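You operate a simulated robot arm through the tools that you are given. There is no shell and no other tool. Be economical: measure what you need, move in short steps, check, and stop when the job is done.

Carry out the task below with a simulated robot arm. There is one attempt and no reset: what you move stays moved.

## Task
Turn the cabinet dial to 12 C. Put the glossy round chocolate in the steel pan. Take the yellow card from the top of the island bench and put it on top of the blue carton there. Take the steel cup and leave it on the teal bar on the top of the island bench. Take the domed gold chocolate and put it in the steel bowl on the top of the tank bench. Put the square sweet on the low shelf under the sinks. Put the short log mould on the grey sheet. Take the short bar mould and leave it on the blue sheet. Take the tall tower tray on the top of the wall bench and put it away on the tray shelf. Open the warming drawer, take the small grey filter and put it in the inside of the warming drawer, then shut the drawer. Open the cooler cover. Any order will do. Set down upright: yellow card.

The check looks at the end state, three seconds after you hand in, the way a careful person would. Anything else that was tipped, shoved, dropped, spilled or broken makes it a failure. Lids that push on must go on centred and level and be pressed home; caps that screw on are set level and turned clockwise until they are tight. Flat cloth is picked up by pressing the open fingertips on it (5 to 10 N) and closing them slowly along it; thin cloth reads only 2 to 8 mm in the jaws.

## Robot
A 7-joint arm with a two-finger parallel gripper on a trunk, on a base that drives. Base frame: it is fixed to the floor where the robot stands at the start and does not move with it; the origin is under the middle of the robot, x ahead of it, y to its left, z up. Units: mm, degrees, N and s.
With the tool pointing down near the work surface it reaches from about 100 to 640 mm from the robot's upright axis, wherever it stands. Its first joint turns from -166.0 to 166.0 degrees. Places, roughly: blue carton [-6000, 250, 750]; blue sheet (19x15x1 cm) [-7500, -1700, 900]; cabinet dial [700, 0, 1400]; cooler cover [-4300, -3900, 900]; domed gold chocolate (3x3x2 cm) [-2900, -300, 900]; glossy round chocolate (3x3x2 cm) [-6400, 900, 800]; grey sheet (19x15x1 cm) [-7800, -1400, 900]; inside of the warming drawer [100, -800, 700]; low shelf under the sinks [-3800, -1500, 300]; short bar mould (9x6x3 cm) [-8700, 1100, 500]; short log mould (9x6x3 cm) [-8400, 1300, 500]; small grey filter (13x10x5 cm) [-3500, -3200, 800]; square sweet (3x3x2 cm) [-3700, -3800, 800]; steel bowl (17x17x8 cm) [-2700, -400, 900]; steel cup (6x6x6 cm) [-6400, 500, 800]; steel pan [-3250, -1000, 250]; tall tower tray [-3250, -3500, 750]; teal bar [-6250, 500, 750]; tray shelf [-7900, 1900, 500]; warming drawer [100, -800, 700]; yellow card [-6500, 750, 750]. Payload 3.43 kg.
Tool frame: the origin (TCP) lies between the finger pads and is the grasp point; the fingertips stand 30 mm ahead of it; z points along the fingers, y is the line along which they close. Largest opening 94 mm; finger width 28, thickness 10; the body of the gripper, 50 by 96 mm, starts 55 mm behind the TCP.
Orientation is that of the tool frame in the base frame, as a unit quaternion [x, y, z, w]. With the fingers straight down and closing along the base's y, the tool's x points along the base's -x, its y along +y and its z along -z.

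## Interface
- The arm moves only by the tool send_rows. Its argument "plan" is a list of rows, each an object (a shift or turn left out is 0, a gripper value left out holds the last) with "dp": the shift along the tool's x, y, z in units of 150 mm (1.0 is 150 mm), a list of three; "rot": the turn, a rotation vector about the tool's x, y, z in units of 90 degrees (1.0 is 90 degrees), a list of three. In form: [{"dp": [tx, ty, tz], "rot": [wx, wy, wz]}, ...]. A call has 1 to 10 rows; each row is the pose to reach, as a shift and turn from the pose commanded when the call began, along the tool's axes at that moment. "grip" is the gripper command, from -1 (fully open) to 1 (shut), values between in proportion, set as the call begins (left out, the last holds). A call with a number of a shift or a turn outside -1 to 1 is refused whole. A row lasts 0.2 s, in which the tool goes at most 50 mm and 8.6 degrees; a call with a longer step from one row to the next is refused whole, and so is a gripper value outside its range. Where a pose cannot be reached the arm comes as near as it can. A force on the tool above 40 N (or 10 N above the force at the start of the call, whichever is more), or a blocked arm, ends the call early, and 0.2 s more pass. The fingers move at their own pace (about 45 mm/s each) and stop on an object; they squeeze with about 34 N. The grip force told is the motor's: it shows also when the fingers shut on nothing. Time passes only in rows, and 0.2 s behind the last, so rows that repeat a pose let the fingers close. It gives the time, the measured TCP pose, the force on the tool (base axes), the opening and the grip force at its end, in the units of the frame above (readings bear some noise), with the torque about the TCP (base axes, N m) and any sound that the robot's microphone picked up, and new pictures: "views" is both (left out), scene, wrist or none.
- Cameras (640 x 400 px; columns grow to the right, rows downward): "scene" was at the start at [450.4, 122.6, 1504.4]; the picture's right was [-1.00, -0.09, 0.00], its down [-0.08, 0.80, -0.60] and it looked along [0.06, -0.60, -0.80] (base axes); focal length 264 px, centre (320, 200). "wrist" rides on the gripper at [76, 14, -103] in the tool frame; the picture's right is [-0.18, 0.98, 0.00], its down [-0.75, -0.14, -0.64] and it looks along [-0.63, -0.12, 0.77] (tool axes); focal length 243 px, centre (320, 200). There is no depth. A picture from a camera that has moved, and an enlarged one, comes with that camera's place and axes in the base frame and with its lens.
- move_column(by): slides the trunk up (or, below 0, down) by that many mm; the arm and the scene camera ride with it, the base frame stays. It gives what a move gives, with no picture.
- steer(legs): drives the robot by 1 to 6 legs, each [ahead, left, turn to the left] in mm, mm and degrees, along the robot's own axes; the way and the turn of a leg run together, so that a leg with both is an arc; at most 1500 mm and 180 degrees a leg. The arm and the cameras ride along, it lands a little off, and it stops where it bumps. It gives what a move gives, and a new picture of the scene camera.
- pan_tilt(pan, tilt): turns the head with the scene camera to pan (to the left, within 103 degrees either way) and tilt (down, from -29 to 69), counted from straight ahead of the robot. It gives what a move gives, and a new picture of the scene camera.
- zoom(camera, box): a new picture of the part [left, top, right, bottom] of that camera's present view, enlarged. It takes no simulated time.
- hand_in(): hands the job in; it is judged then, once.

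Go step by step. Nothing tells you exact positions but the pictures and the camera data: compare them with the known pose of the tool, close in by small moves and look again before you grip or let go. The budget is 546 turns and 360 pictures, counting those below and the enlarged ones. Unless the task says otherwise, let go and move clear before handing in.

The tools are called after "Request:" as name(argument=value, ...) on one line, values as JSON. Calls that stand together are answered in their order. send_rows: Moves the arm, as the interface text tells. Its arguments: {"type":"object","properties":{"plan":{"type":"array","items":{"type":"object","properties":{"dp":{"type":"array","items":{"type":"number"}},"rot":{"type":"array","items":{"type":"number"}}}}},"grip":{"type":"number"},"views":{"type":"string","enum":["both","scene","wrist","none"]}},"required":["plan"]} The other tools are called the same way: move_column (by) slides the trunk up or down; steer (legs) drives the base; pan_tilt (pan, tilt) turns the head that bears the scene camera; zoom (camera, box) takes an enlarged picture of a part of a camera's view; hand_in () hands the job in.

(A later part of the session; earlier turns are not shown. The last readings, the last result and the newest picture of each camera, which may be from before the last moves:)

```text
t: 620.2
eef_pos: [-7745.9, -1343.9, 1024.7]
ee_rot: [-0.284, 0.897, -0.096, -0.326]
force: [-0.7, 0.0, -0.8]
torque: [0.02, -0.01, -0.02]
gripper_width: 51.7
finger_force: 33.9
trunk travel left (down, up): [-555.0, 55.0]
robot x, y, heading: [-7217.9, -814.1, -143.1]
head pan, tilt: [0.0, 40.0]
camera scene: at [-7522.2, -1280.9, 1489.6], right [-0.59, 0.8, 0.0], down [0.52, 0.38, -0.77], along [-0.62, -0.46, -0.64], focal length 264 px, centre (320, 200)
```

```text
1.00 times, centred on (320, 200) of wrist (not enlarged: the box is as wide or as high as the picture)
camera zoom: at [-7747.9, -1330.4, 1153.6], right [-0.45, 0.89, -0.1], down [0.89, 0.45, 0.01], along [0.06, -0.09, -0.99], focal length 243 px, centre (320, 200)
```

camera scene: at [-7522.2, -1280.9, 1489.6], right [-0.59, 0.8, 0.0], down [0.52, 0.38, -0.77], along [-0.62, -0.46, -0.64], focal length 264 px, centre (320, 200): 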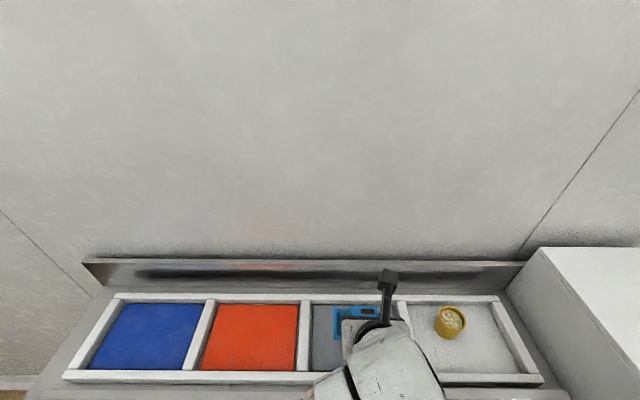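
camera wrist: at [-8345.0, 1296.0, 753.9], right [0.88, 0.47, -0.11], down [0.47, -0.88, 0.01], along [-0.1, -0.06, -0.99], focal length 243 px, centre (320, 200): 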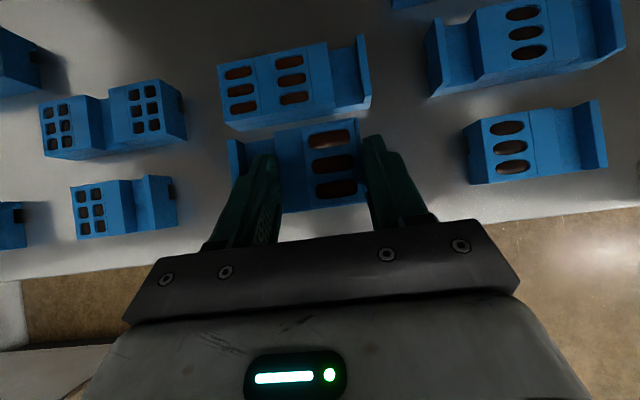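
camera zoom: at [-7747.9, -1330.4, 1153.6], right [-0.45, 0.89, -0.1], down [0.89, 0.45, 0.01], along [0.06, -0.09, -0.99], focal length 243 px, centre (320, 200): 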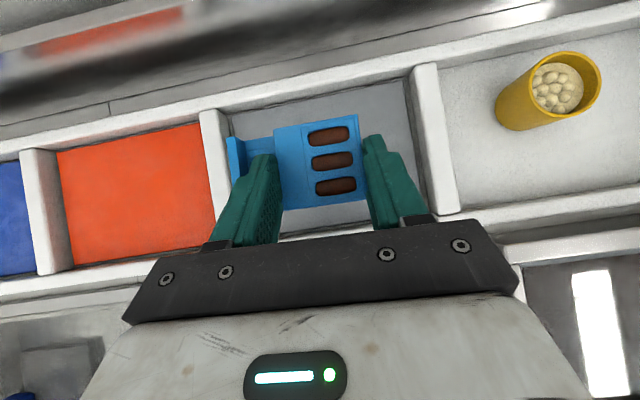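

Request:
steer(legs=[[20, -14, 0]])

Request:
move_column(by=-48)

Request:
zoom(camera="wrist", box=[0, 0, 640, 400])

```text
t: 621.1
eef_pos: [-7766.5, -1347.0, 1024.4]
ee_rot: [-0.285, 0.896, -0.095, -0.326]
force: [-0.1, -0.1, -1.1]
torque: [0.02, -0.01, 0.05]
gripper_width: 51.7
finger_force: 33.9
trunk travel left (down, up): [-555.0, 55.0]
robot x, y, heading: [-7236.8, -811.0, -143.2]
head pan, tilt: [0.0, 40.0]
stopped in leg 1: the robot was blocked; the commanded pose is now the measured one
camera scene: at [-7542.3, -1281.8, 1489.6], right [-0.6, 0.8, 0.0], down [0.52, 0.38, -0.77], along [-0.61, -0.46, -0.64], focal length 264 px, centre (320, 200)
```

scene: 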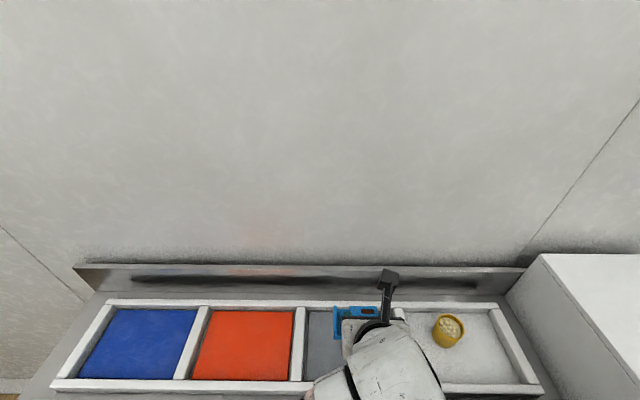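

```text
t: 622.0
eef_pos: [-7767.1, -1346.5, 985.2]
ee_rot: [-0.283, 0.896, -0.098, -0.327]
force: [0.4, 1.1, -0.6]
torque: [0.0, 0.0, 0.02]
gripper_width: 51.7
finger_force: 34.1
trunk travel left (down, up): [-507.0, 103.0]
robot x, y, heading: [-7234.7, -809.5, -143.6]
head pan, tilt: [0.0, 40.0]
```

```text
1.00 times, centred on (320, 200) of wrist (not enlarged: the box is as wide or as high as the picture)
camera zoom: at [-7767.8, -1330.4, 1113.8], right [-0.45, 0.89, -0.11], down [0.89, 0.45, 0.01], along [0.05, -0.09, -0.99], focal length 243 px, centre (320, 200)
```

zoom: 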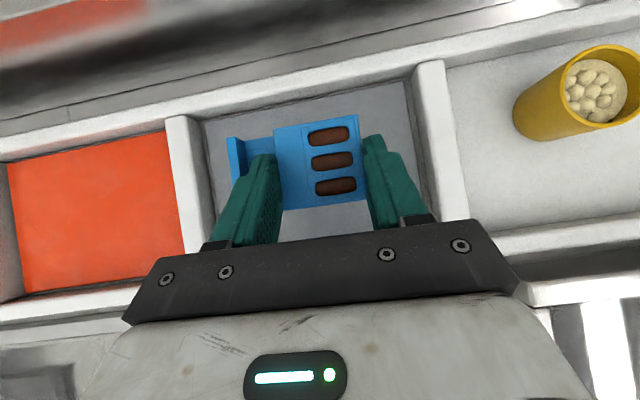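

Over the grey sheet. Lower gently to touch.

Request:
send_rows(plan=[{"dp": [-0.03, 0, 0.036]}, {"dp": [-0.06, 0, 0.071]}, {"dp": [-0.085, 0, 0.102]}, {"dp": [-0.105, 0, 0.125]}, {"dp": [-0.12, 0, 0.143]}, {"dp": [-0.135, 0, 0.161]}, {"dp": [-0.15, 0, 0.179]}, {"dp": [-0.165, 0, 0.197]}], views="wrist")

```text
t: 623.9
eef_pos: [-7773.6, -1357.4, 958.9]
ee_rot: [-0.281, 0.892, -0.106, -0.337]
force: [0.3, 1.4, -1.1]
torque: [0.03, -0.03, -0.01]
gripper_width: 51.7
finger_force: 34.3
trunk travel left (down, up): [-507.0, 103.0]
robot x, y, heading: [-7237.9, -812.6, -143.5]
head pan, tilt: [0.0, 40.0]
camera wrist: at [-7773.0, -1339.4, 1087.5], right [-0.45, 0.89, -0.12], down [0.89, 0.45, -0.02], along [0.04, -0.11, -0.99], focal length 243 px, centre (320, 200)
```

wrist: 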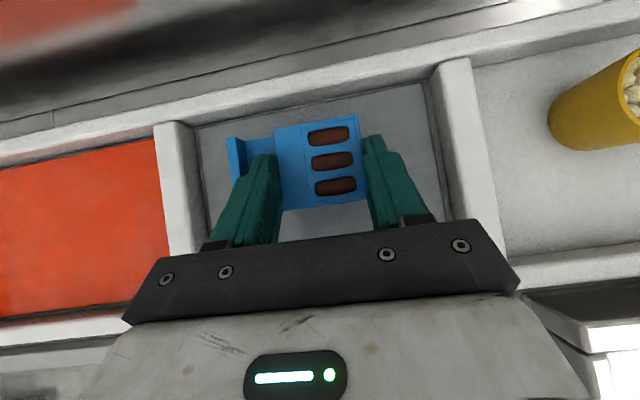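

Request:
send_rows(plan=[{"dp": [-0.015, 0, 0.018]}, {"dp": [-0.03, 0, 0.036]}, {"dp": [-0.045, 0, 0.054]}, {"dp": [-0.06, 0, 0.071]}, {"dp": [-0.075, 0, 0.089]}, {"dp": [-0.09, 0, 0.107]}, {"dp": [-0.105, 0, 0.125]}], views="wrist")

```text
t: 625.5
eef_pos: [-7773.5, -1360.2, 945.5]
ee_rot: [-0.279, 0.889, -0.112, -0.346]
force: [0.2, -0.2, -1.1]
torque: [0.0, 0.01, -0.02]
gripper_width: 52.0
finger_force: 34.6
trunk travel left (down, up): [-507.0, 103.0]
robot x, y, heading: [-7235.4, -812.6, -143.4]
head pan, tilt: [0.0, 40.0]
stopped in row 7: the force on the tool passed its limit at 41 N (the readings are from after the stop); the commanded pose is now the measured one
camera wrist: at [-7770.6, -1338.8, 1073.3], right [-0.45, 0.88, -0.13], down [0.89, 0.45, -0.04], along [0.02, -0.14, -0.99], focal length 243 px, centre (320, 200)
```

wrist: 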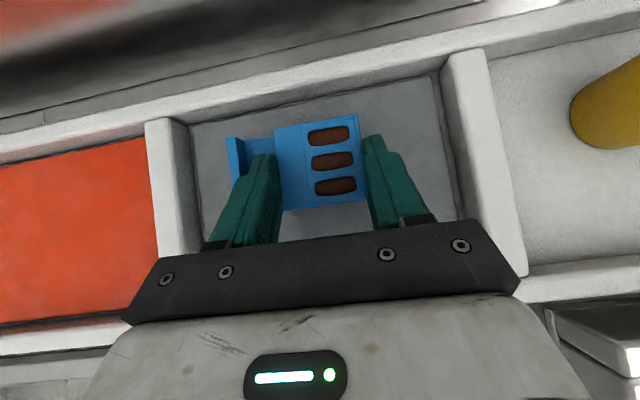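

Request:
pan_tilt(pan=-60, tilt=65)

```text
t: 626.9
eef_pos: [-7773.4, -1359.5, 945.2]
ee_rot: [-0.28, 0.888, -0.113, -0.347]
force: [0.9, 0.0, -1.5]
torque: [0.02, -0.01, 0.03]
gripper_width: 51.9
finger_force: 34.0
trunk travel left (down, up): [-507.0, 103.0]
robot x, y, heading: [-7236.1, -811.0, -143.3]
head pan, tilt: [-60.0, 65.0]
camera scene: at [-7526.6, -1205.9, 1416.3], right [0.39, 0.92, 0.0], down [0.83, -0.36, -0.42], along [-0.39, 0.17, -0.91], focal length 264 px, centre (320, 200)
```

scene: 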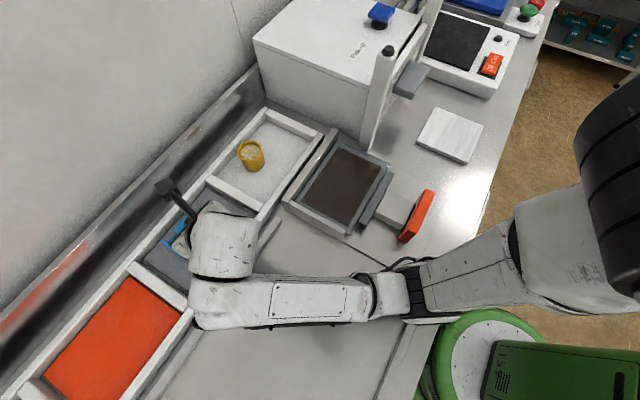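

The elbow is resting near the counter. I raise the trunk and lower with the arm instead.

Request:
move_column(by=60)

Request:
send_rows(plan=[{"dp": [-0.05, 0, 0.06]}, {"dp": [-0.1, 0, 0.12]}, {"dp": [-0.15, 0, 0.18]}, {"dp": [-0.2, 0, 0.235]}, {"dp": [-0.25, 0, 0.29]}], views="wrist")

```text
t: 627.9
eef_pos: [-7775.4, -1360.0, 994.3]
ee_rot: [-0.279, 0.889, -0.11, -0.344]
force: [0.0, 0.4, -0.2]
torque: [0.04, -0.01, 0.03]
gripper_width: 51.5
finger_force: 34.5
trunk travel left (down, up): [-567.0, 43.0]
robot x, y, heading: [-7239.0, -815.9, -143.2]
head pan, tilt: [-60.0, 65.0]
```

```text
t: 629.0
eef_pos: [-7776.3, -1361.0, 942.2]
ee_rot: [-0.278, 0.888, -0.111, -0.348]
force: [4.9, 5.1, 21.4]
torque: [0.67, -0.1, -0.08]
gripper_width: 51.6
finger_force: 33.6
trunk travel left (down, up): [-567.0, 43.0]
robot x, y, heading: [-7237.5, -813.4, -143.3]
head pan, tilt: [-60.0, 65.0]
camera wrist: at [-7772.9, -1340.0, 1069.9], right [-0.45, 0.88, -0.13], down [0.89, 0.45, -0.04], along [0.02, -0.13, -0.99], focal length 243 px, centre (320, 200)
```

wrist: 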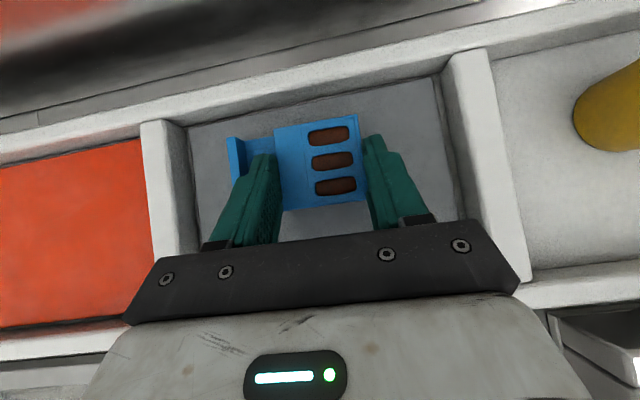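

The mould's near edge touches the sheet. Release and rise.

Request:
send_rows(plan=[{"dp": [0, 0, 0]}, {"dp": [0, 0, 0]}, {"dp": [0, 0, 0]}, {"dp": [0.04, 0, -0.05]}, {"dp": [0.12, 0, -0.14]}, {"dp": [0.22, 0, -0.26]}, {"dp": [0.34, 0, -0.4]}], grip=-0.35, views="wrist")

```text
t: 630.6
eef_pos: [-7773.4, -1358.3, 1016.6]
ee_rot: [-0.279, 0.89, -0.109, -0.344]
force: [0.0, -0.2, -0.8]
torque: [-0.01, -0.03, -0.02]
gripper_width: 63.5
finger_force: 0.0
trunk travel left (down, up): [-567.0, 43.0]
robot x, y, heading: [-7234.6, -812.6, -143.1]
head pan, tilt: [-60.0, 65.0]
camera wrist: at [-7771.2, -1337.4, 1144.4], right [-0.45, 0.88, -0.13], down [0.89, 0.45, -0.03], along [0.03, -0.13, -0.99], focal length 243 px, centre (320, 200)
```

wrist: 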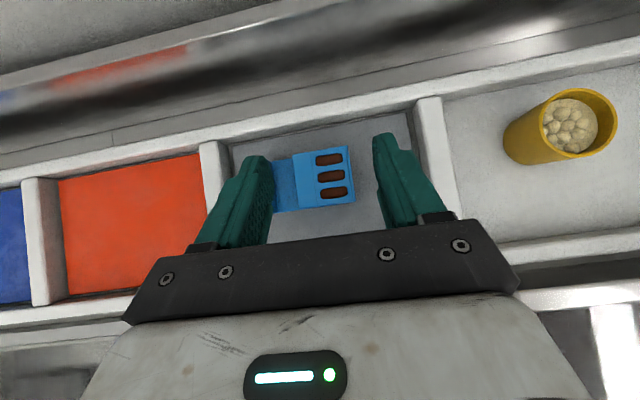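

Log mould is on the grey sheet. Back to the rack for the bar mould, keeping clear of the counter.

Request:
steer(legs=[[-600, 0, 0], [0, -1000, 0], [0, 0, -90]])

Request:
steer(legs=[[0, 480, -0.5]])

Request:
pan_tilt(pan=0, tilt=40)

```text
t: 642.8
eef_pos: [-7894.0, 905.7, 1016.3]
ee_rot: [0.441, 0.822, 0.169, -0.319]
force: [0.0, 0.4, 0.6]
torque: [0.0, 0.0, 0.0]
gripper_width: 63.4
finger_force: 0.1
trunk travel left (down, up): [-567.0, 43.0]
robot x, y, heading: [-7358.4, 358.7, 125.5]
head pan, tilt: [-60.0, 65.0]
camera scene: at [-7748.8, 660.2, 1469.3], right [0.91, -0.41, 0.0], down [-0.37, -0.83, -0.42], along [0.17, 0.38, -0.91], focal length 264 px, centre (320, 200)
```

scene: 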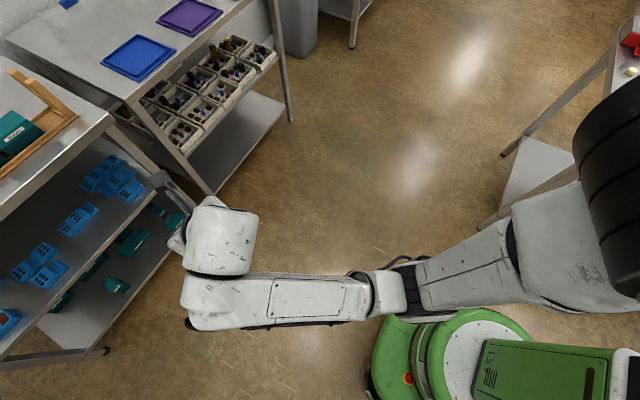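

```text
t: 645.6
eef_pos: [-8283.6, 631.7, 1015.0]
ee_rot: [0.443, 0.82, 0.171, -0.32]
force: [-0.1, -0.3, 0.1]
torque: [-0.04, -0.01, 0.02]
gripper_width: 63.5
finger_force: 0.1
trunk travel left (down, up): [-567.0, 43.0]
robot x, y, heading: [-7754.4, 79.2, 124.8]
head pan, tilt: [-60.0, 65.0]
camera scene: at [-8139.5, 385.0, 1469.3], right [0.91, -0.42, 0.0], down [-0.38, -0.82, -0.42], along [0.18, 0.38, -0.91], focal length 264 px, centre (320, 200)
```

scene: 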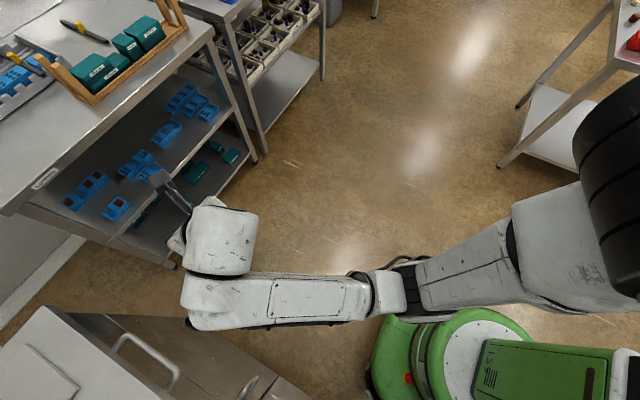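

```text
t: 646.9
eef_pos: [-8283.0, 631.0, 1016.6]
ee_rot: [0.443, 0.82, 0.17, -0.319]
force: [0.2, -0.3, -0.1]
torque: [0.01, 0.01, 0.02]
gripper_width: 63.2
finger_force: 0.1
trunk travel left (down, up): [-567.0, 43.0]
robot x, y, heading: [-7751.8, 80.8, 125.1]
head pan, tilt: [0.0, 40.0]
camera scene: at [-8214.0, 399.5, 1501.6], right [0.82, 0.57, 0.0], down [0.37, -0.53, -0.77], along [-0.44, 0.63, -0.64], focal length 264 px, centre (320, 200)
```

scene: 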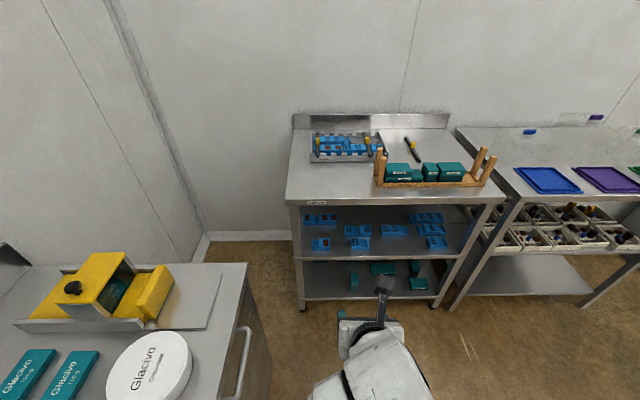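

Request:
steer(legs=[[0, 42, 0.8], [300, 0, 0]])

Request:
move_column(by=-384)

Request:
steer(legs=[[180, 0, 0]])

Request:
zoom(camera="wrist", box=[0, 0, 640, 400])

```text
t: 649.5
eef_pos: [-8498.1, 847.5, 1015.6]
ee_rot: [0.439, 0.822, 0.168, -0.32]
force: [-0.4, -0.2, 0.3]
torque: [0.0, -0.03, 0.02]
gripper_width: 63.3
finger_force: 0.0
trunk travel left (down, up): [-567.0, 43.0]
robot x, y, heading: [-7964.6, 300.4, 125.6]
head pan, tilt: [0.0, 40.0]
camera scene: at [-8427.4, 615.7, 1501.6], right [0.81, 0.58, 0.0], down [0.37, -0.52, -0.77], along [-0.45, 0.62, -0.64], focal length 264 px, centre (320, 200)
```

scene: 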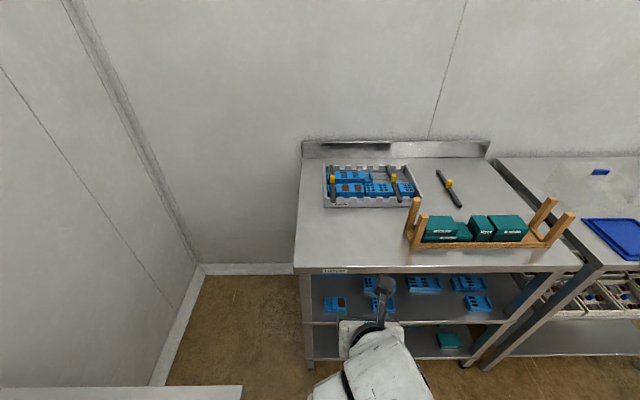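

```text
t: 653.2
eef_pos: [-8497.2, 847.7, 632.2]
ee_rot: [0.44, 0.822, 0.169, -0.319]
force: [0.3, 0.2, 0.3]
torque: [-0.03, 0.04, -0.01]
gripper_width: 63.7
finger_force: 0.1
trunk travel left (down, up): [-183.0, 427.0]
robot x, y, heading: [-7964.0, 295.5, 125.3]
head pan, tilt: [0.0, 40.0]
```

```text
t: 654.7
eef_pos: [-8602.5, 996.0, 632.6]
ee_rot: [0.441, 0.822, 0.169, -0.319]
force: [-0.5, 0.3, 0.9]
torque: [-0.02, 0.04, 0.01]
gripper_width: 63.5
finger_force: 0.0
trunk travel left (down, up): [-183.0, 427.0]
robot x, y, heading: [-8066.9, 444.8, 125.1]
head pan, tilt: [0.0, 40.0]
camera scene: at [-8531.3, 764.6, 1117.6], right [0.82, 0.58, 0.0], down [0.37, -0.52, -0.77], along [-0.44, 0.62, -0.64], focal length 264 px, centre (320, 200)
```

scene: 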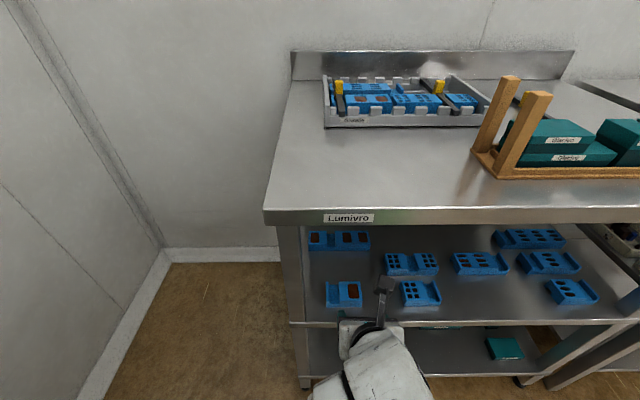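

```text
1.00 times, centred on (320, 200) of wrist (not enlarged: the box is as wide or as high as the picture)
camera zoom: at [-8581.2, 994.3, 760.4], right [0.89, 0.43, -0.13], down [0.43, -0.9, -0.03], along [-0.13, -0.03, -0.99], focal length 243 px, centre (320, 200)
```

zoom: 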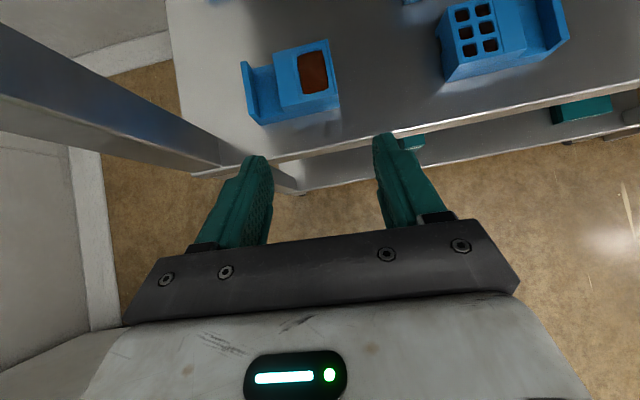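

Request:
send_rows(plan=[{"dp": [0.12, -0.01, 0.11]}, {"dp": [0.24, -0.02, 0.215]}, {"dp": [0.36, -0.02, 0.325]}, {"dp": [0.474, -0.02, 0.43]}, {"dp": [0.37, -0.02, 0.543]}], grip=-0.4, views="wrist")

```text
t: 655.9
eef_pos: [-8656.1, 1074.4, 609.5]
ee_rot: [0.442, 0.821, 0.17, -0.32]
force: [-0.5, 0.0, -0.4]
torque: [0.0, 0.02, 0.0]
gripper_width: 65.9
finger_force: 0.2
trunk travel left (down, up): [-183.0, 427.0]
robot x, y, heading: [-8068.4, 448.0, 125.4]
head pan, tilt: [0.0, 40.0]
camera wrist: at [-8637.4, 1072.5, 738.4], right [0.89, 0.43, -0.13], down [0.43, -0.9, -0.03], along [-0.13, -0.03, -0.99], focal length 243 px, centre (320, 200)
```

wrist: 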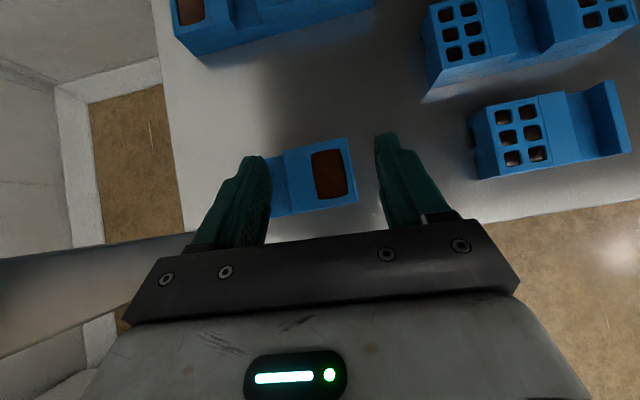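

Request:
send_rows(plan=[{"dp": [-0.07, 0, 0.075]}, {"dp": [-0.13, 0, 0.143]}, {"dp": [-0.165, 0, 0.181]}, {"dp": [-0.185, 0, 0.203]}, {"dp": [-0.2, 0, 0.22]}], views="wrist")

```text
t: 657.1
eef_pos: [-8658.8, 1073.7, 566.6]
ee_rot: [0.441, 0.821, 0.169, -0.321]
force: [2.0, -0.9, 8.8]
torque: [-0.13, 0.26, 0.06]
gripper_width: 65.6
finger_force: 0.0
trunk travel left (down, up): [-183.0, 427.0]
robot x, y, heading: [-8072.3, 449.6, 125.2]
head pan, tilt: [0.0, 40.0]
camera wrist: at [-8637.4, 1072.6, 695.2], right [0.89, 0.43, -0.13], down [0.43, -0.9, -0.04], along [-0.13, -0.02, -0.99], focal length 243 px, centre (320, 200)
```

wrist: 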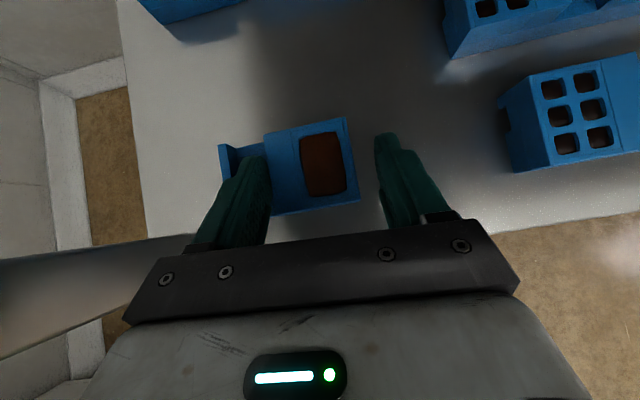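

Finger in the recess. Close and lift.

Request:
send_rows(plan=[{"dp": [0.008, 0, -0.01]}, {"dp": [0.008, 0, -0.01]}, {"dp": [0.008, 0, -0.01]}, {"dp": [0.008, 0, -0.01]}, {"dp": [0.008, 0, -0.01]}], grip=1, views="none")

Request:
send_rows(plan=[{"dp": [0.02, 0, -0.023]}, {"dp": [0.06, 0, -0.066]}, {"dp": [0.12, 0, -0.132]}, {"dp": [0.19, 0, -0.209]}, {"dp": [0.27, 0, -0.297]}], views="wrist")

```text
t: 658.3
eef_pos: [-8657.3, 1073.2, 567.7]
ee_rot: [0.441, 0.821, 0.17, -0.32]
force: [-1.8, -1.7, 8.5]
torque: [0.11, 0.15, 0.11]
gripper_width: 52.3
finger_force: 34.0
trunk travel left (down, up): [-183.0, 427.0]
robot x, y, heading: [-8066.9, 443.8, 125.3]
head pan, tilt: [0.0, 40.0]
```

```text
t: 659.5
eef_pos: [-8655.8, 1073.4, 627.2]
ee_rot: [0.441, 0.822, 0.169, -0.319]
force: [-0.3, -0.4, -1.0]
torque: [0.02, -0.01, 0.0]
gripper_width: 52.1
finger_force: 34.1
trunk travel left (down, up): [-183.0, 427.0]
robot x, y, heading: [-8065.4, 446.7, 125.3]
head pan, tilt: [0.0, 40.0]
camera wrist: at [-8635.8, 1072.3, 755.4], right [0.89, 0.43, -0.13], down [0.43, -0.9, -0.03], along [-0.13, -0.03, -0.99], focal length 243 px, centre (320, 200)
```

wrist: 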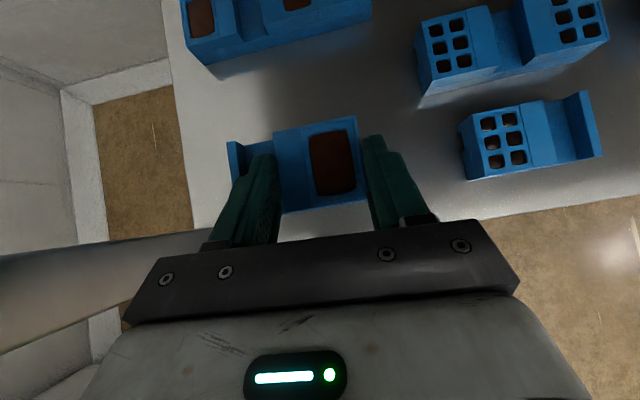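

Bar mould held. Back out, raise, tuck in and drive to the blue sheet.

Request:
steer(legs=[[-480, 0, 0]])

Request:
move_column(by=400)

Request:
send_rows(plan=[{"dp": [-0.1, 0, -0.09]}, {"dp": [-0.22, 0.01, -0.2]}, {"dp": [-0.34, 0.02, -0.31]}, {"dp": [-0.474, 0.02, -0.43]}], views="none")

Request:
steer(legs=[[0, -520, 0], [0, 0, 90], [0, 1440, 0]])

Request:
pan_tilt(pan=0, tilt=40)

```text
t: 662.3
eef_pos: [-8378.6, 694.4, 627.0]
ee_rot: [0.446, 0.819, 0.171, -0.318]
force: [-0.4, 0.1, -0.8]
torque: [-0.01, -0.01, -0.04]
gripper_width: 51.9
finger_force: 34.1
trunk travel left (down, up): [-183.0, 427.0]
robot x, y, heading: [-7800.3, 64.1, 124.8]
head pan, tilt: [0.0, 40.0]
camera scene: at [-8257.5, 384.2, 1117.5], right [0.82, 0.57, 0.0], down [0.37, -0.53, -0.77], along [-0.44, 0.63, -0.64], focal length 264 px, centre (320, 200)
```

scene: 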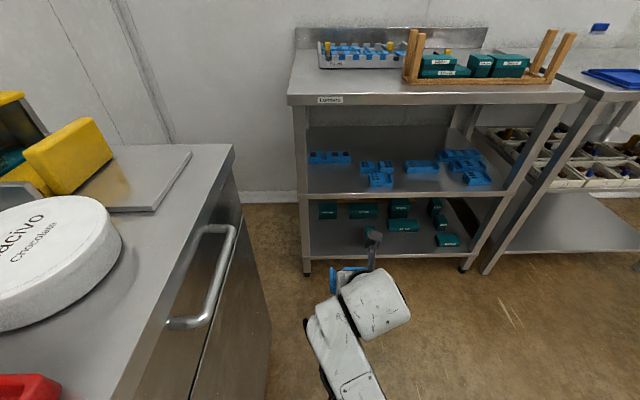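

```text
t: 666.1
eef_pos: [-8377.9, 694.2, 1027.5]
ee_rot: [0.446, 0.819, 0.171, -0.318]
force: [-1.0, -1.1, -0.3]
torque: [-0.04, -0.04, -0.01]
gripper_width: 51.5
finger_force: 34.0
trunk travel left (down, up): [-583.0, 27.0]
robot x, y, heading: [-7795.8, 59.3, 125.1]
head pan, tilt: [0.0, 40.0]
```

```text
t: 667.1
eef_pos: [-8324.0, 617.1, 1025.9]
ee_rot: [0.445, 0.819, 0.171, -0.319]
force: [-0.4, -0.5, -0.3]
torque: [-0.03, -0.02, -0.02]
gripper_width: 51.6
finger_force: 33.9
trunk travel left (down, up): [-583.0, 27.0]
robot x, y, heading: [-7799.3, 59.1, 124.6]
head pan, tilt: [0.0, 40.0]
```

```text
t: 680.6
eef_pos: [-7110.9, -1338.8, 1025.2]
ee_rot: [-0.267, 0.893, -0.105, -0.346]
force: [0.2, 0.3, -1.1]
torque: [0.02, -0.02, -0.01]
gripper_width: 51.8
finger_force: 34.1
trunk travel left (down, up): [-583.0, 27.0]
robot x, y, heading: [-6563.1, -813.0, -144.8]
head pan, tilt: [0.0, 40.0]
camera scene: at [-6876.8, -1270.4, 1517.6], right [-0.57, 0.82, 0.0], down [0.53, 0.37, -0.77], along [-0.63, -0.44, -0.64], focal length 264 px, centre (320, 200)
```

scene: 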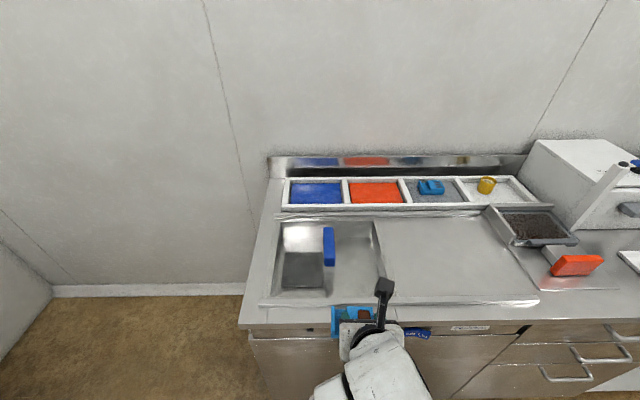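

```text
t: 681.2
eef_pos: [-7110.8, -1337.8, 1026.1]
ee_rot: [-0.267, 0.893, -0.105, -0.346]
force: [0.0, 0.8, -1.8]
torque: [0.01, -0.01, 0.01]
gripper_width: 51.8
finger_force: 34.2
trunk travel left (down, up): [-583.0, 27.0]
robot x, y, heading: [-6560.4, -809.2, -145.1]
head pan, tilt: [0.0, 40.0]
camera scene: at [-6876.8, -1270.5, 1517.6], right [-0.57, 0.82, 0.0], down [0.53, 0.37, -0.77], along [-0.63, -0.44, -0.64], focal length 264 px, centre (320, 200)
```

scene: 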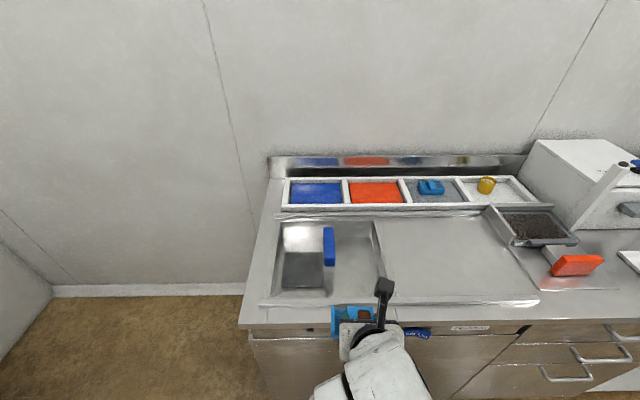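

The blue sheet's centre is about [-7511,-1734]. A tall blue handle stands in the way, so I go in to its right, then shift left.

Request:
steer(legs=[[0, -85, 0.9], [515, 0, 0]])

Request:
steer(legs=[[0, 150, 0]])

Request:
zoom(camera="wrist", box=[0, 0, 640, 400])

```text
t: 684.9
eef_pos: [-7570.2, -1581.2, 1025.9]
ee_rot: [-0.273, 0.891, -0.108, -0.346]
force: [-0.2, -0.1, -2.0]
torque: [0.03, 0.0, 0.01]
gripper_width: 51.7
finger_force: 34.2
trunk travel left (down, up): [-583.0, 27.0]
robot x, y, heading: [-7029.8, -1044.4, -143.9]
head pan, tilt: [0.0, 40.0]
camera scene: at [-7337.0, -1509.7, 1517.6], right [-0.59, 0.81, 0.0], down [0.52, 0.38, -0.77], along [-0.62, -0.45, -0.64], focal length 264 px, centre (320, 200)
```

scene: 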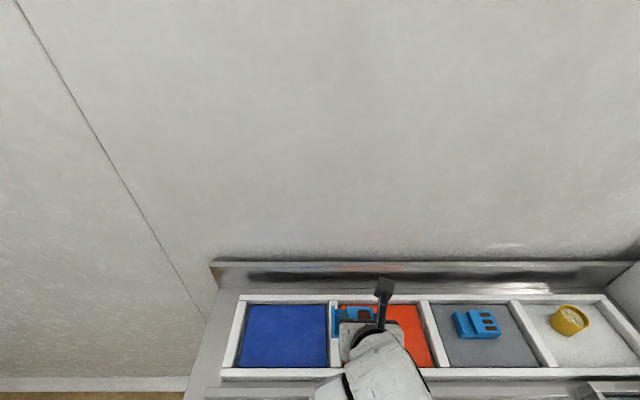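

```text
t: 686.3
eef_pos: [-7482.5, -1701.3, 1024.9]
ee_rot: [-0.274, 0.891, -0.109, -0.345]
force: [-0.6, -0.3, -0.4]
torque: [0.0, 0.02, -0.01]
gripper_width: 51.8
finger_force: 34.0
trunk travel left (down, up): [-583.0, 27.0]
robot x, y, heading: [-6940.7, -1169.3, -143.9]
head pan, tilt: [0.0, 40.0]
camera scene: at [-7249.7, -1629.7, 1517.6], right [-0.59, 0.81, 0.0], down [0.52, 0.38, -0.77], along [-0.62, -0.45, -0.64], focal length 264 px, centre (320, 200)
```

scene: 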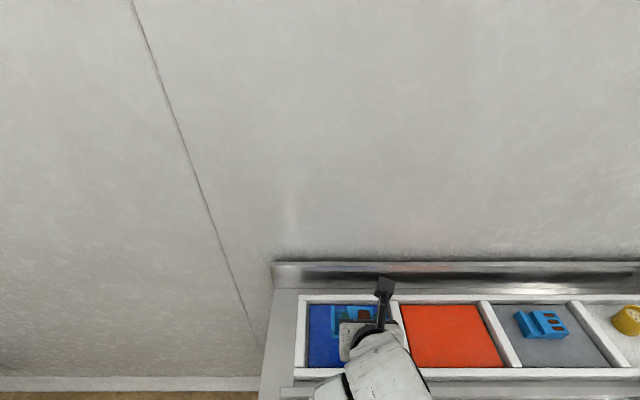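

```text
1.00 times, centred on (320, 200) of wrist (not enlarged: the box is as wide or as high as the picture)
camera zoom: at [-7479.9, -1681.0, 1154.3], right [-0.44, 0.89, -0.13], down [0.9, 0.44, -0.03], along [0.03, -0.13, -0.99], focal length 243 px, centre (320, 200)
```

zoom: 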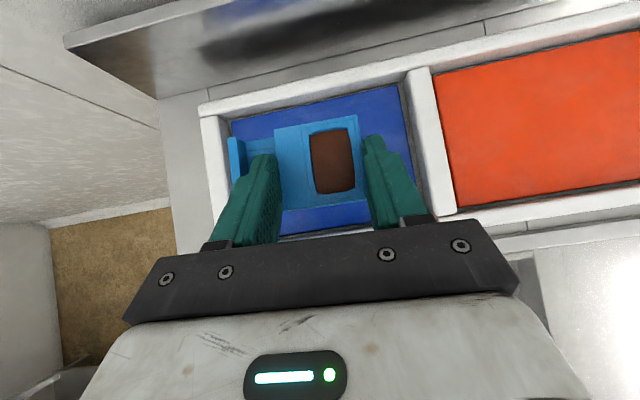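

Request:
send_rows(plan=[{"dp": [0.07, 0.04, 0.063]}, {"dp": [0.138, 0.08, 0.126]}, {"dp": [0.06, 0.08, 0.21]}, {"dp": [-0.02, 0.08, 0.3]}, {"dp": [-0.1, 0.08, 0.385]}, {"dp": [-0.16, 0.08, 0.45]}], views="wrist")

```text
t: 687.7
eef_pos: [-7512.6, -1707.4, 960.3]
ee_rot: [-0.274, 0.891, -0.109, -0.346]
force: [0.6, -0.3, 0.0]
torque: [-0.01, 0.04, -0.01]
gripper_width: 51.5
finger_force: 34.1
trunk travel left (down, up): [-583.0, 27.0]
robot x, y, heading: [-6939.6, -1162.8, -144.0]
head pan, tilt: [0.0, 40.0]
camera wrist: at [-7509.6, -1686.8, 1088.0], right [-0.44, 0.89, -0.13], down [0.9, 0.44, -0.03], along [0.03, -0.13, -0.99], focal length 243 px, centre (320, 200)
```

wrist: 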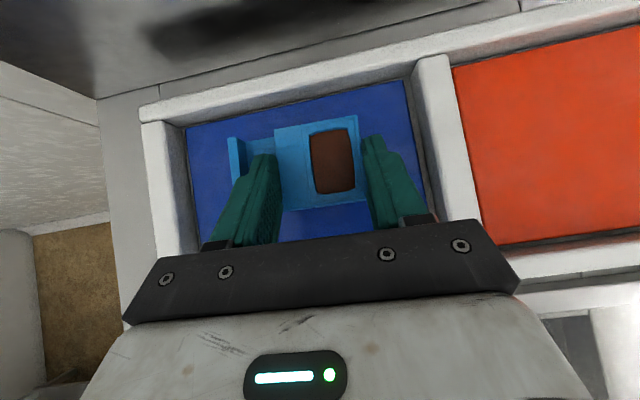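

Centred on the blue sheet. Lower to touch.

Request:
send_rows(plan=[{"dp": [-0.02, 0, 0.022]}, {"dp": [-0.04, 0, 0.044]}, {"dp": [-0.055, 0, 0.06]}, {"dp": [-0.07, 0, 0.077]}, {"dp": [-0.085, 0, 0.093]}, {"dp": [-0.1, 0, 0.11]}, {"dp": [-0.115, 0, 0.126]}], views="none")

```text
t: 689.4
eef_pos: [-7514.6, -1710.0, 941.7]
ee_rot: [-0.274, 0.888, -0.112, -0.352]
force: [-2.0, -2.3, 11.1]
torque: [0.26, 0.15, 0.05]
gripper_width: 51.6
finger_force: 34.2
trunk travel left (down, up): [-583.0, 27.0]
robot x, y, heading: [-6940.8, -1166.8, -144.2]
head pan, tilt: [0.0, 40.0]
stopped in row 7: the force on the tool passed its limit at 41 N (the readings are from after the stop); the commanded pose is now the measured one
```

Touched. Release and rise.

Request:
send_rows(plan=[{"dp": [0, 0, 0]}, {"dp": [0, 0, 0]}, {"dp": [0, 0, 0]}, {"dp": [0.04, 0, -0.05]}, {"dp": [0.12, 0, -0.14]}, {"dp": [0.24, 0, -0.27]}, {"dp": [0.36, 0, -0.4]}], grip=-0.35, views="wrist")

```text
t: 691.0
eef_pos: [-7512.2, -1708.1, 1020.3]
ee_rot: [-0.273, 0.89, -0.11, -0.349]
force: [-0.1, -0.4, 0.9]
torque: [0.0, 0.0, 0.02]
gripper_width: 63.6
finger_force: 0.0
trunk travel left (down, up): [-583.0, 27.0]
robot x, y, heading: [-6938.1, -1168.6, -144.0]
head pan, tilt: [0.0, 40.0]
camera wrist: at [-7508.2, -1685.7, 1147.3], right [-0.44, 0.89, -0.13], down [0.9, 0.44, -0.04], along [0.02, -0.14, -0.99], focal length 243 px, centre (320, 200)
```

wrist: 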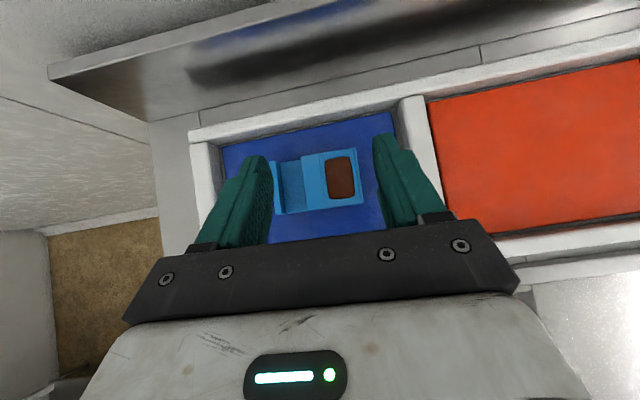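

Both moulds are placed. I retreat past the handle, make the tool vertical and tuck it in, then go to the island.

Request:
steer(legs=[[0, -160, 0], [-560, 0, 0]])

Request:
send_rows(plan=[{"dp": [-0.12, 0, -0.11], "rot": [0, -0.06, 0]}, {"dp": [-0.24, 0, -0.22], "rot": [0, -0.12, 0]}, {"dp": [-0.36, 0, -0.33], "rot": [0, -0.18, 0]}, {"dp": [-0.48, 0, -0.44], "rot": [0, -0.24, 0]}, {"dp": [-0.6, 0, -0.55], "rot": [0, -0.3, 0]}, {"dp": [-0.72, 0, -0.66], "rot": [0, -0.36, 0]}, {"dp": [-0.84, 0, -0.77], "rot": [0, -0.42, 0]}, {"dp": [-0.95, 0, -0.88], "rot": [0, -0.46, 0]}], grip=-1, views="none")

```text
t: 695.1
eef_pos: [-7166.8, -1252.2, 1020.2]
ee_rot: [-0.272, 0.889, -0.11, -0.35]
force: [-0.2, 0.1, -0.4]
torque: [-0.02, -0.01, -0.01]
gripper_width: 63.6
finger_force: 0.1
trunk travel left (down, up): [-583.0, 27.0]
robot x, y, heading: [-6587.7, -706.8, -144.0]
head pan, tilt: [0.0, 40.0]
camera scene: at [-6903.8, -1174.5, 1517.6], right [-0.59, 0.81, 0.0], down [0.52, 0.38, -0.77], along [-0.62, -0.45, -0.64], focal length 264 px, centre (320, 200)
```

scene: 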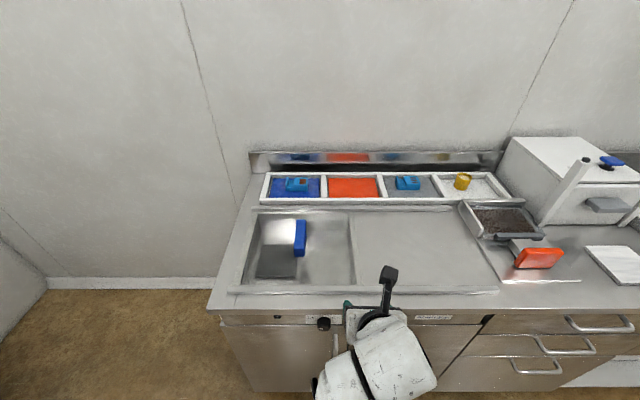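

```text
t: 696.9
eef_pos: [-6982.5, -1154.6, 969.2]
ee_rot: [-0.294, 0.956, -0.007, -0.017]
force: [-0.1, -0.3, -0.9]
torque: [0.01, 0.0, 0.0]
gripper_width: 93.8
finger_force: 0.0
out of reach, approached as far as the arm can: row 5, 6, 7, 8
trunk travel left (down, up): [-583.0, 27.0]
robot x, y, heading: [-6593.0, -708.1, -143.9]
head pan, tilt: [0.0, 40.0]
```

Request:
steer(legs=[[0, 0, 180], [0, 820, 0]])

Request:
zoom(camera="scene", box=[0, 80, 512, 400])

```text
t: 708.8
eef_pos: [-6736.1, 391.8, 969.7]
ee_rot: [0.948, 0.316, 0.018, -0.007]
force: [-0.4, 0.1, 0.5]
torque: [-0.04, -0.01, -0.01]
gripper_width: 94.0
finger_force: 0.0
trunk travel left (down, up): [-583.0, 27.0]
robot x, y, heading: [-7103.3, -71.2, 38.7]
head pan, tilt: [0.0, 40.0]
camera scene: at [-6815.5, 411.8, 1517.6], right [0.63, -0.78, 0.0], down [-0.5, -0.4, -0.77], along [0.6, 0.48, -0.64], focal length 264 px, centre (320, 200)
```

scene: 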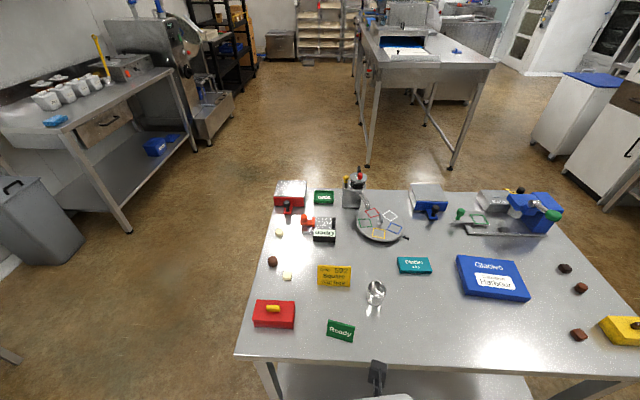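

```text
1.25 times, centred on (256, 240) of scene
camera zoom: at [-6815.5, 411.8, 1517.6], right [0.63, -0.78, 0.0], down [-0.5, -0.4, -0.77], along [0.6, 0.48, -0.64], focal length 330 px, centre (400, 150)
```

zoom: 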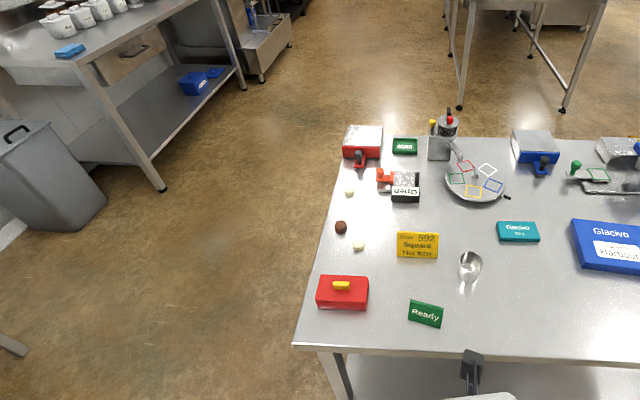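

Request:
zoom(camera="scene", box=[240, 210, 420, 322])

```text
3.56 times, centred on (330, 266) of scene
camera zoom: at [-6815.5, 411.8, 1517.6], right [0.63, -0.78, 0.0], down [-0.5, -0.4, -0.77], along [0.6, 0.48, -0.64], focal length 938 px, centre (284, -35)
```

zoom: 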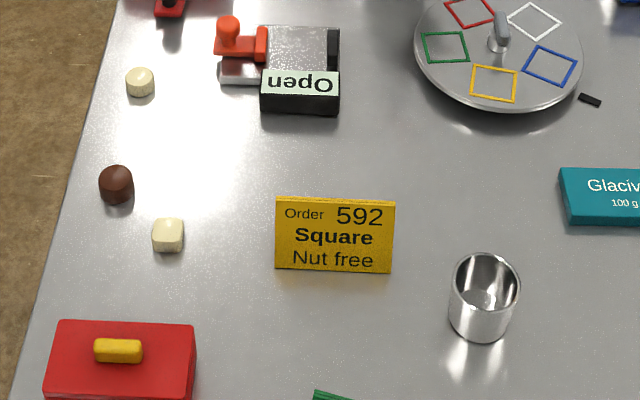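

The island is laid out clearly: yellow order card, steel cup, teal bar, blue carton; the brown round chocolate at about [-6473,902] is the likely glossy one. I square up and move in.

Request:
steer(legs=[[0, 50, -2.8], [465, 0, 0]])

Request:
zoom(camera="wrist", box=[0, 0, 640, 400])

```text
t: 712.1
eef_pos: [-6373.9, 689.1, 968.9]
ee_rot: [0.955, 0.296, 0.017, -0.008]
force: [-0.4, -0.5, 0.8]
torque: [0.0, 0.02, -0.04]
gripper_width: 94.1
finger_force: 0.1
trunk travel left (down, up): [-583.0, 27.0]
robot x, y, heading: [-6759.9, 237.9, 36.3]
head pan, tilt: [0.0, 40.0]
camera scene: at [-6451.7, 711.6, 1517.6], right [0.59, -0.81, 0.0], down [-0.52, -0.38, -0.77], along [0.62, 0.45, -0.64], focal length 264 px, centre (320, 200)
```

scene: 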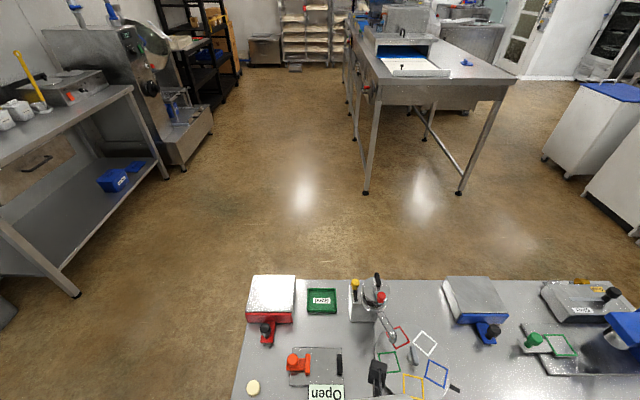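

```text
1.00 times, centred on (320, 200) of wrist (not enlarged: the box is as wide or as high as the picture)
camera zoom: at [-6305.4, 718.4, 1075.2], right [0.4, -0.92, -0.01], down [-0.72, -0.32, 0.61], along [-0.57, -0.24, -0.79], focal length 243 px, centre (320, 200)
```

zoom: 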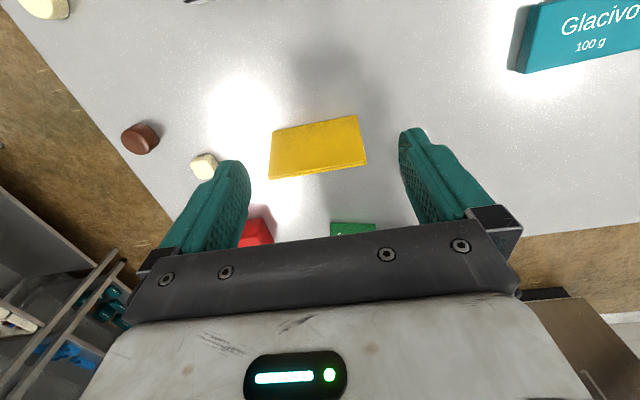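

The card stands upright: top edge centre about [-6421,673,871], base z≈763. I rotate the fingers to pinch its thickness from above.

Request:
send_rows(plan=[{"dp": [-0.03, -0.01, 0], "rot": [0, 0, 0.095]}, {"dp": [-0.06, -0.02, 0], "rot": [0, 0, 0.19]}, {"dp": [-0.1, -0.03, 0], "rot": [0, 0, 0.285]}, {"dp": [-0.13, -0.04, 0], "rot": [0, 0, 0.38]}, {"dp": [-0.16, -0.045, 0], "rot": [0, 0, 0.475]}, {"dp": [-0.19, -0.055, 0], "rot": [0, 0, 0.57]}, {"dp": [-0.22, -0.065, 0], "rot": [0, 0, 0.665]}, {"dp": [-0.25, -0.075, 0], "rot": [0, 0, 0.76]}, {"dp": [-0.29, -0.085, 0], "rot": [0, 0, 0.855]}, {"dp": [-0.319, -0.089, 0], "rot": [0, 0, 0.95]}], grip=0.15, views="none")

Request:
send_rows(plan=[{"rot": [0, 0, 0.07]}, {"dp": [0, 0, 0.06], "rot": [0, 0, 0.07]}], views="wrist")

```text
t: 714.3
eef_pos: [-6420.4, 673.5, 966.8]
ee_rot: [0.902, -0.432, 0.008, -0.017]
force: [0.3, 0.7, 0.0]
torque: [0.02, 0.02, -0.01]
gripper_width: 39.7
finger_force: 0.0
trunk travel left (down, up): [-583.0, 27.0]
robot x, y, heading: [-6765.6, 243.6, 36.4]
head pan, tilt: [0.0, 40.0]
```

```text
t: 714.9
eef_pos: [-6421.5, 672.8, 958.7]
ee_rot: [0.876, -0.481, 0.007, -0.018]
force: [0.1, -0.1, -0.7]
torque: [0.02, 0.03, -0.01]
gripper_width: 40.2
finger_force: 0.0
trunk travel left (down, up): [-583.0, 27.0]
robot x, y, heading: [-6760.6, 240.4, 36.4]
head pan, tilt: [0.0, 40.0]
camera wrist: at [-6394.0, 600.1, 1060.8], right [-0.93, -0.37, -0.04], down [-0.3, 0.7, 0.65], along [-0.22, 0.61, -0.76], focal length 243 px, centre (320, 200)
```

wrist: 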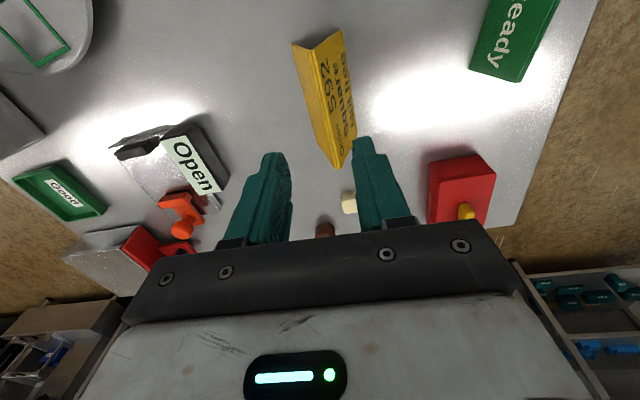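

It's a folded tent card; the ridge lies between the fingers. I descend over the ridge.

Request:
send_rows(plan=[{"dp": [0, 0.04, 0.12]}, {"dp": [0, 0.06, 0.27]}, {"dp": [0, 0.065, 0.42]}, {"dp": [0, 0.065, 0.5]}, {"dp": [0, 0.065, 0.55]}], views="wrist")

```text
t: 716.1
eef_pos: [-6426.9, 669.7, 875.4]
ee_rot: [0.877, -0.48, 0.006, -0.017]
force: [0.5, -0.3, -0.1]
torque: [-0.03, 0.01, -0.02]
gripper_width: 39.8
finger_force: 0.0
trunk travel left (down, up): [-583.0, 27.0]
robot x, y, heading: [-6760.7, 240.7, 36.4]
head pan, tilt: [0.0, 40.0]
camera wrist: at [-6399.5, 596.8, 977.5], right [-0.93, -0.37, -0.04], down [-0.31, 0.69, 0.65], along [-0.22, 0.61, -0.76], focal length 243 px, centre (320, 200)
```

wrist: 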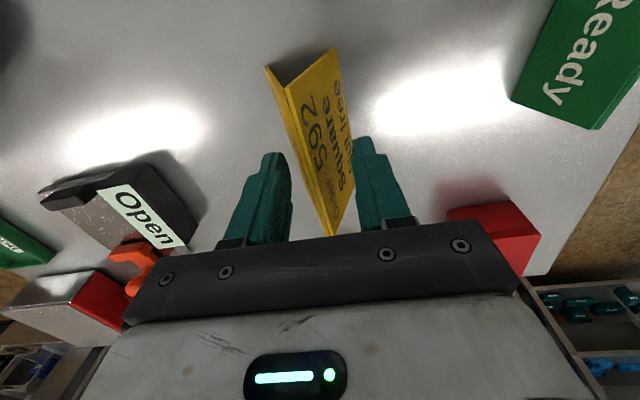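

Request:
send_rows(plan=[{"dp": [0, 0, 0]}, {"dp": [0, 0, 0]}, {"dp": [0, 0, 0]}, {"dp": [0, 0, 0]}], grip=1, views="none")

Request:
send_rows(plan=[{"dp": [0, 0, -0.05]}, {"dp": [0, 0, -0.12]}, {"dp": [0, 0, -0.22]}, {"dp": [0, 0, -0.34]}, {"dp": [0, 0, -0.46]}], views="wrist")

```text
t: 717.1
eef_pos: [-6425.4, 669.8, 874.9]
ee_rot: [0.877, -0.48, 0.007, -0.018]
force: [-0.1, -0.3, 0.1]
torque: [0.01, 0.01, 0.01]
gripper_width: 16.8
finger_force: 34.1
trunk travel left (down, up): [-583.0, 27.0]
robot x, y, heading: [-6759.8, 241.4, 36.3]
head pan, tilt: [0.0, 40.0]
```

```text
t: 718.3
eef_pos: [-6427.2, 667.4, 944.3]
ee_rot: [0.877, -0.481, 0.006, -0.017]
force: [-1.1, 0.4, -0.1]
torque: [0.03, -0.01, 0.0]
gripper_width: 16.4
finger_force: 34.3
trunk travel left (down, up): [-583.0, 27.0]
robot x, y, heading: [-6759.5, 240.3, 36.5]
head pan, tilt: [0.0, 40.0]
camera wrist: at [-6401.1, 594.5, 1047.2], right [-0.93, -0.37, -0.04], down [-0.31, 0.7, 0.65], along [-0.22, 0.61, -0.76], focal length 243 px, centre (320, 200)
```

wrist: 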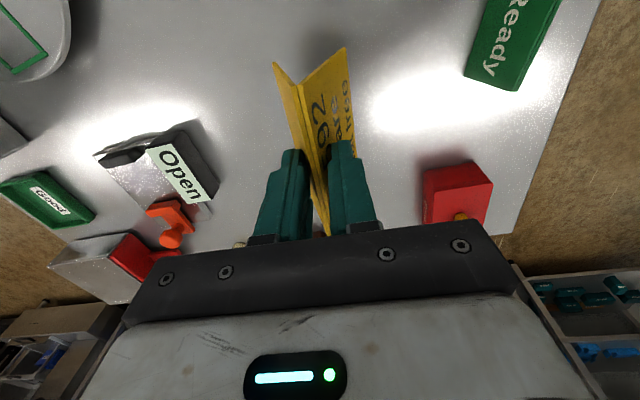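

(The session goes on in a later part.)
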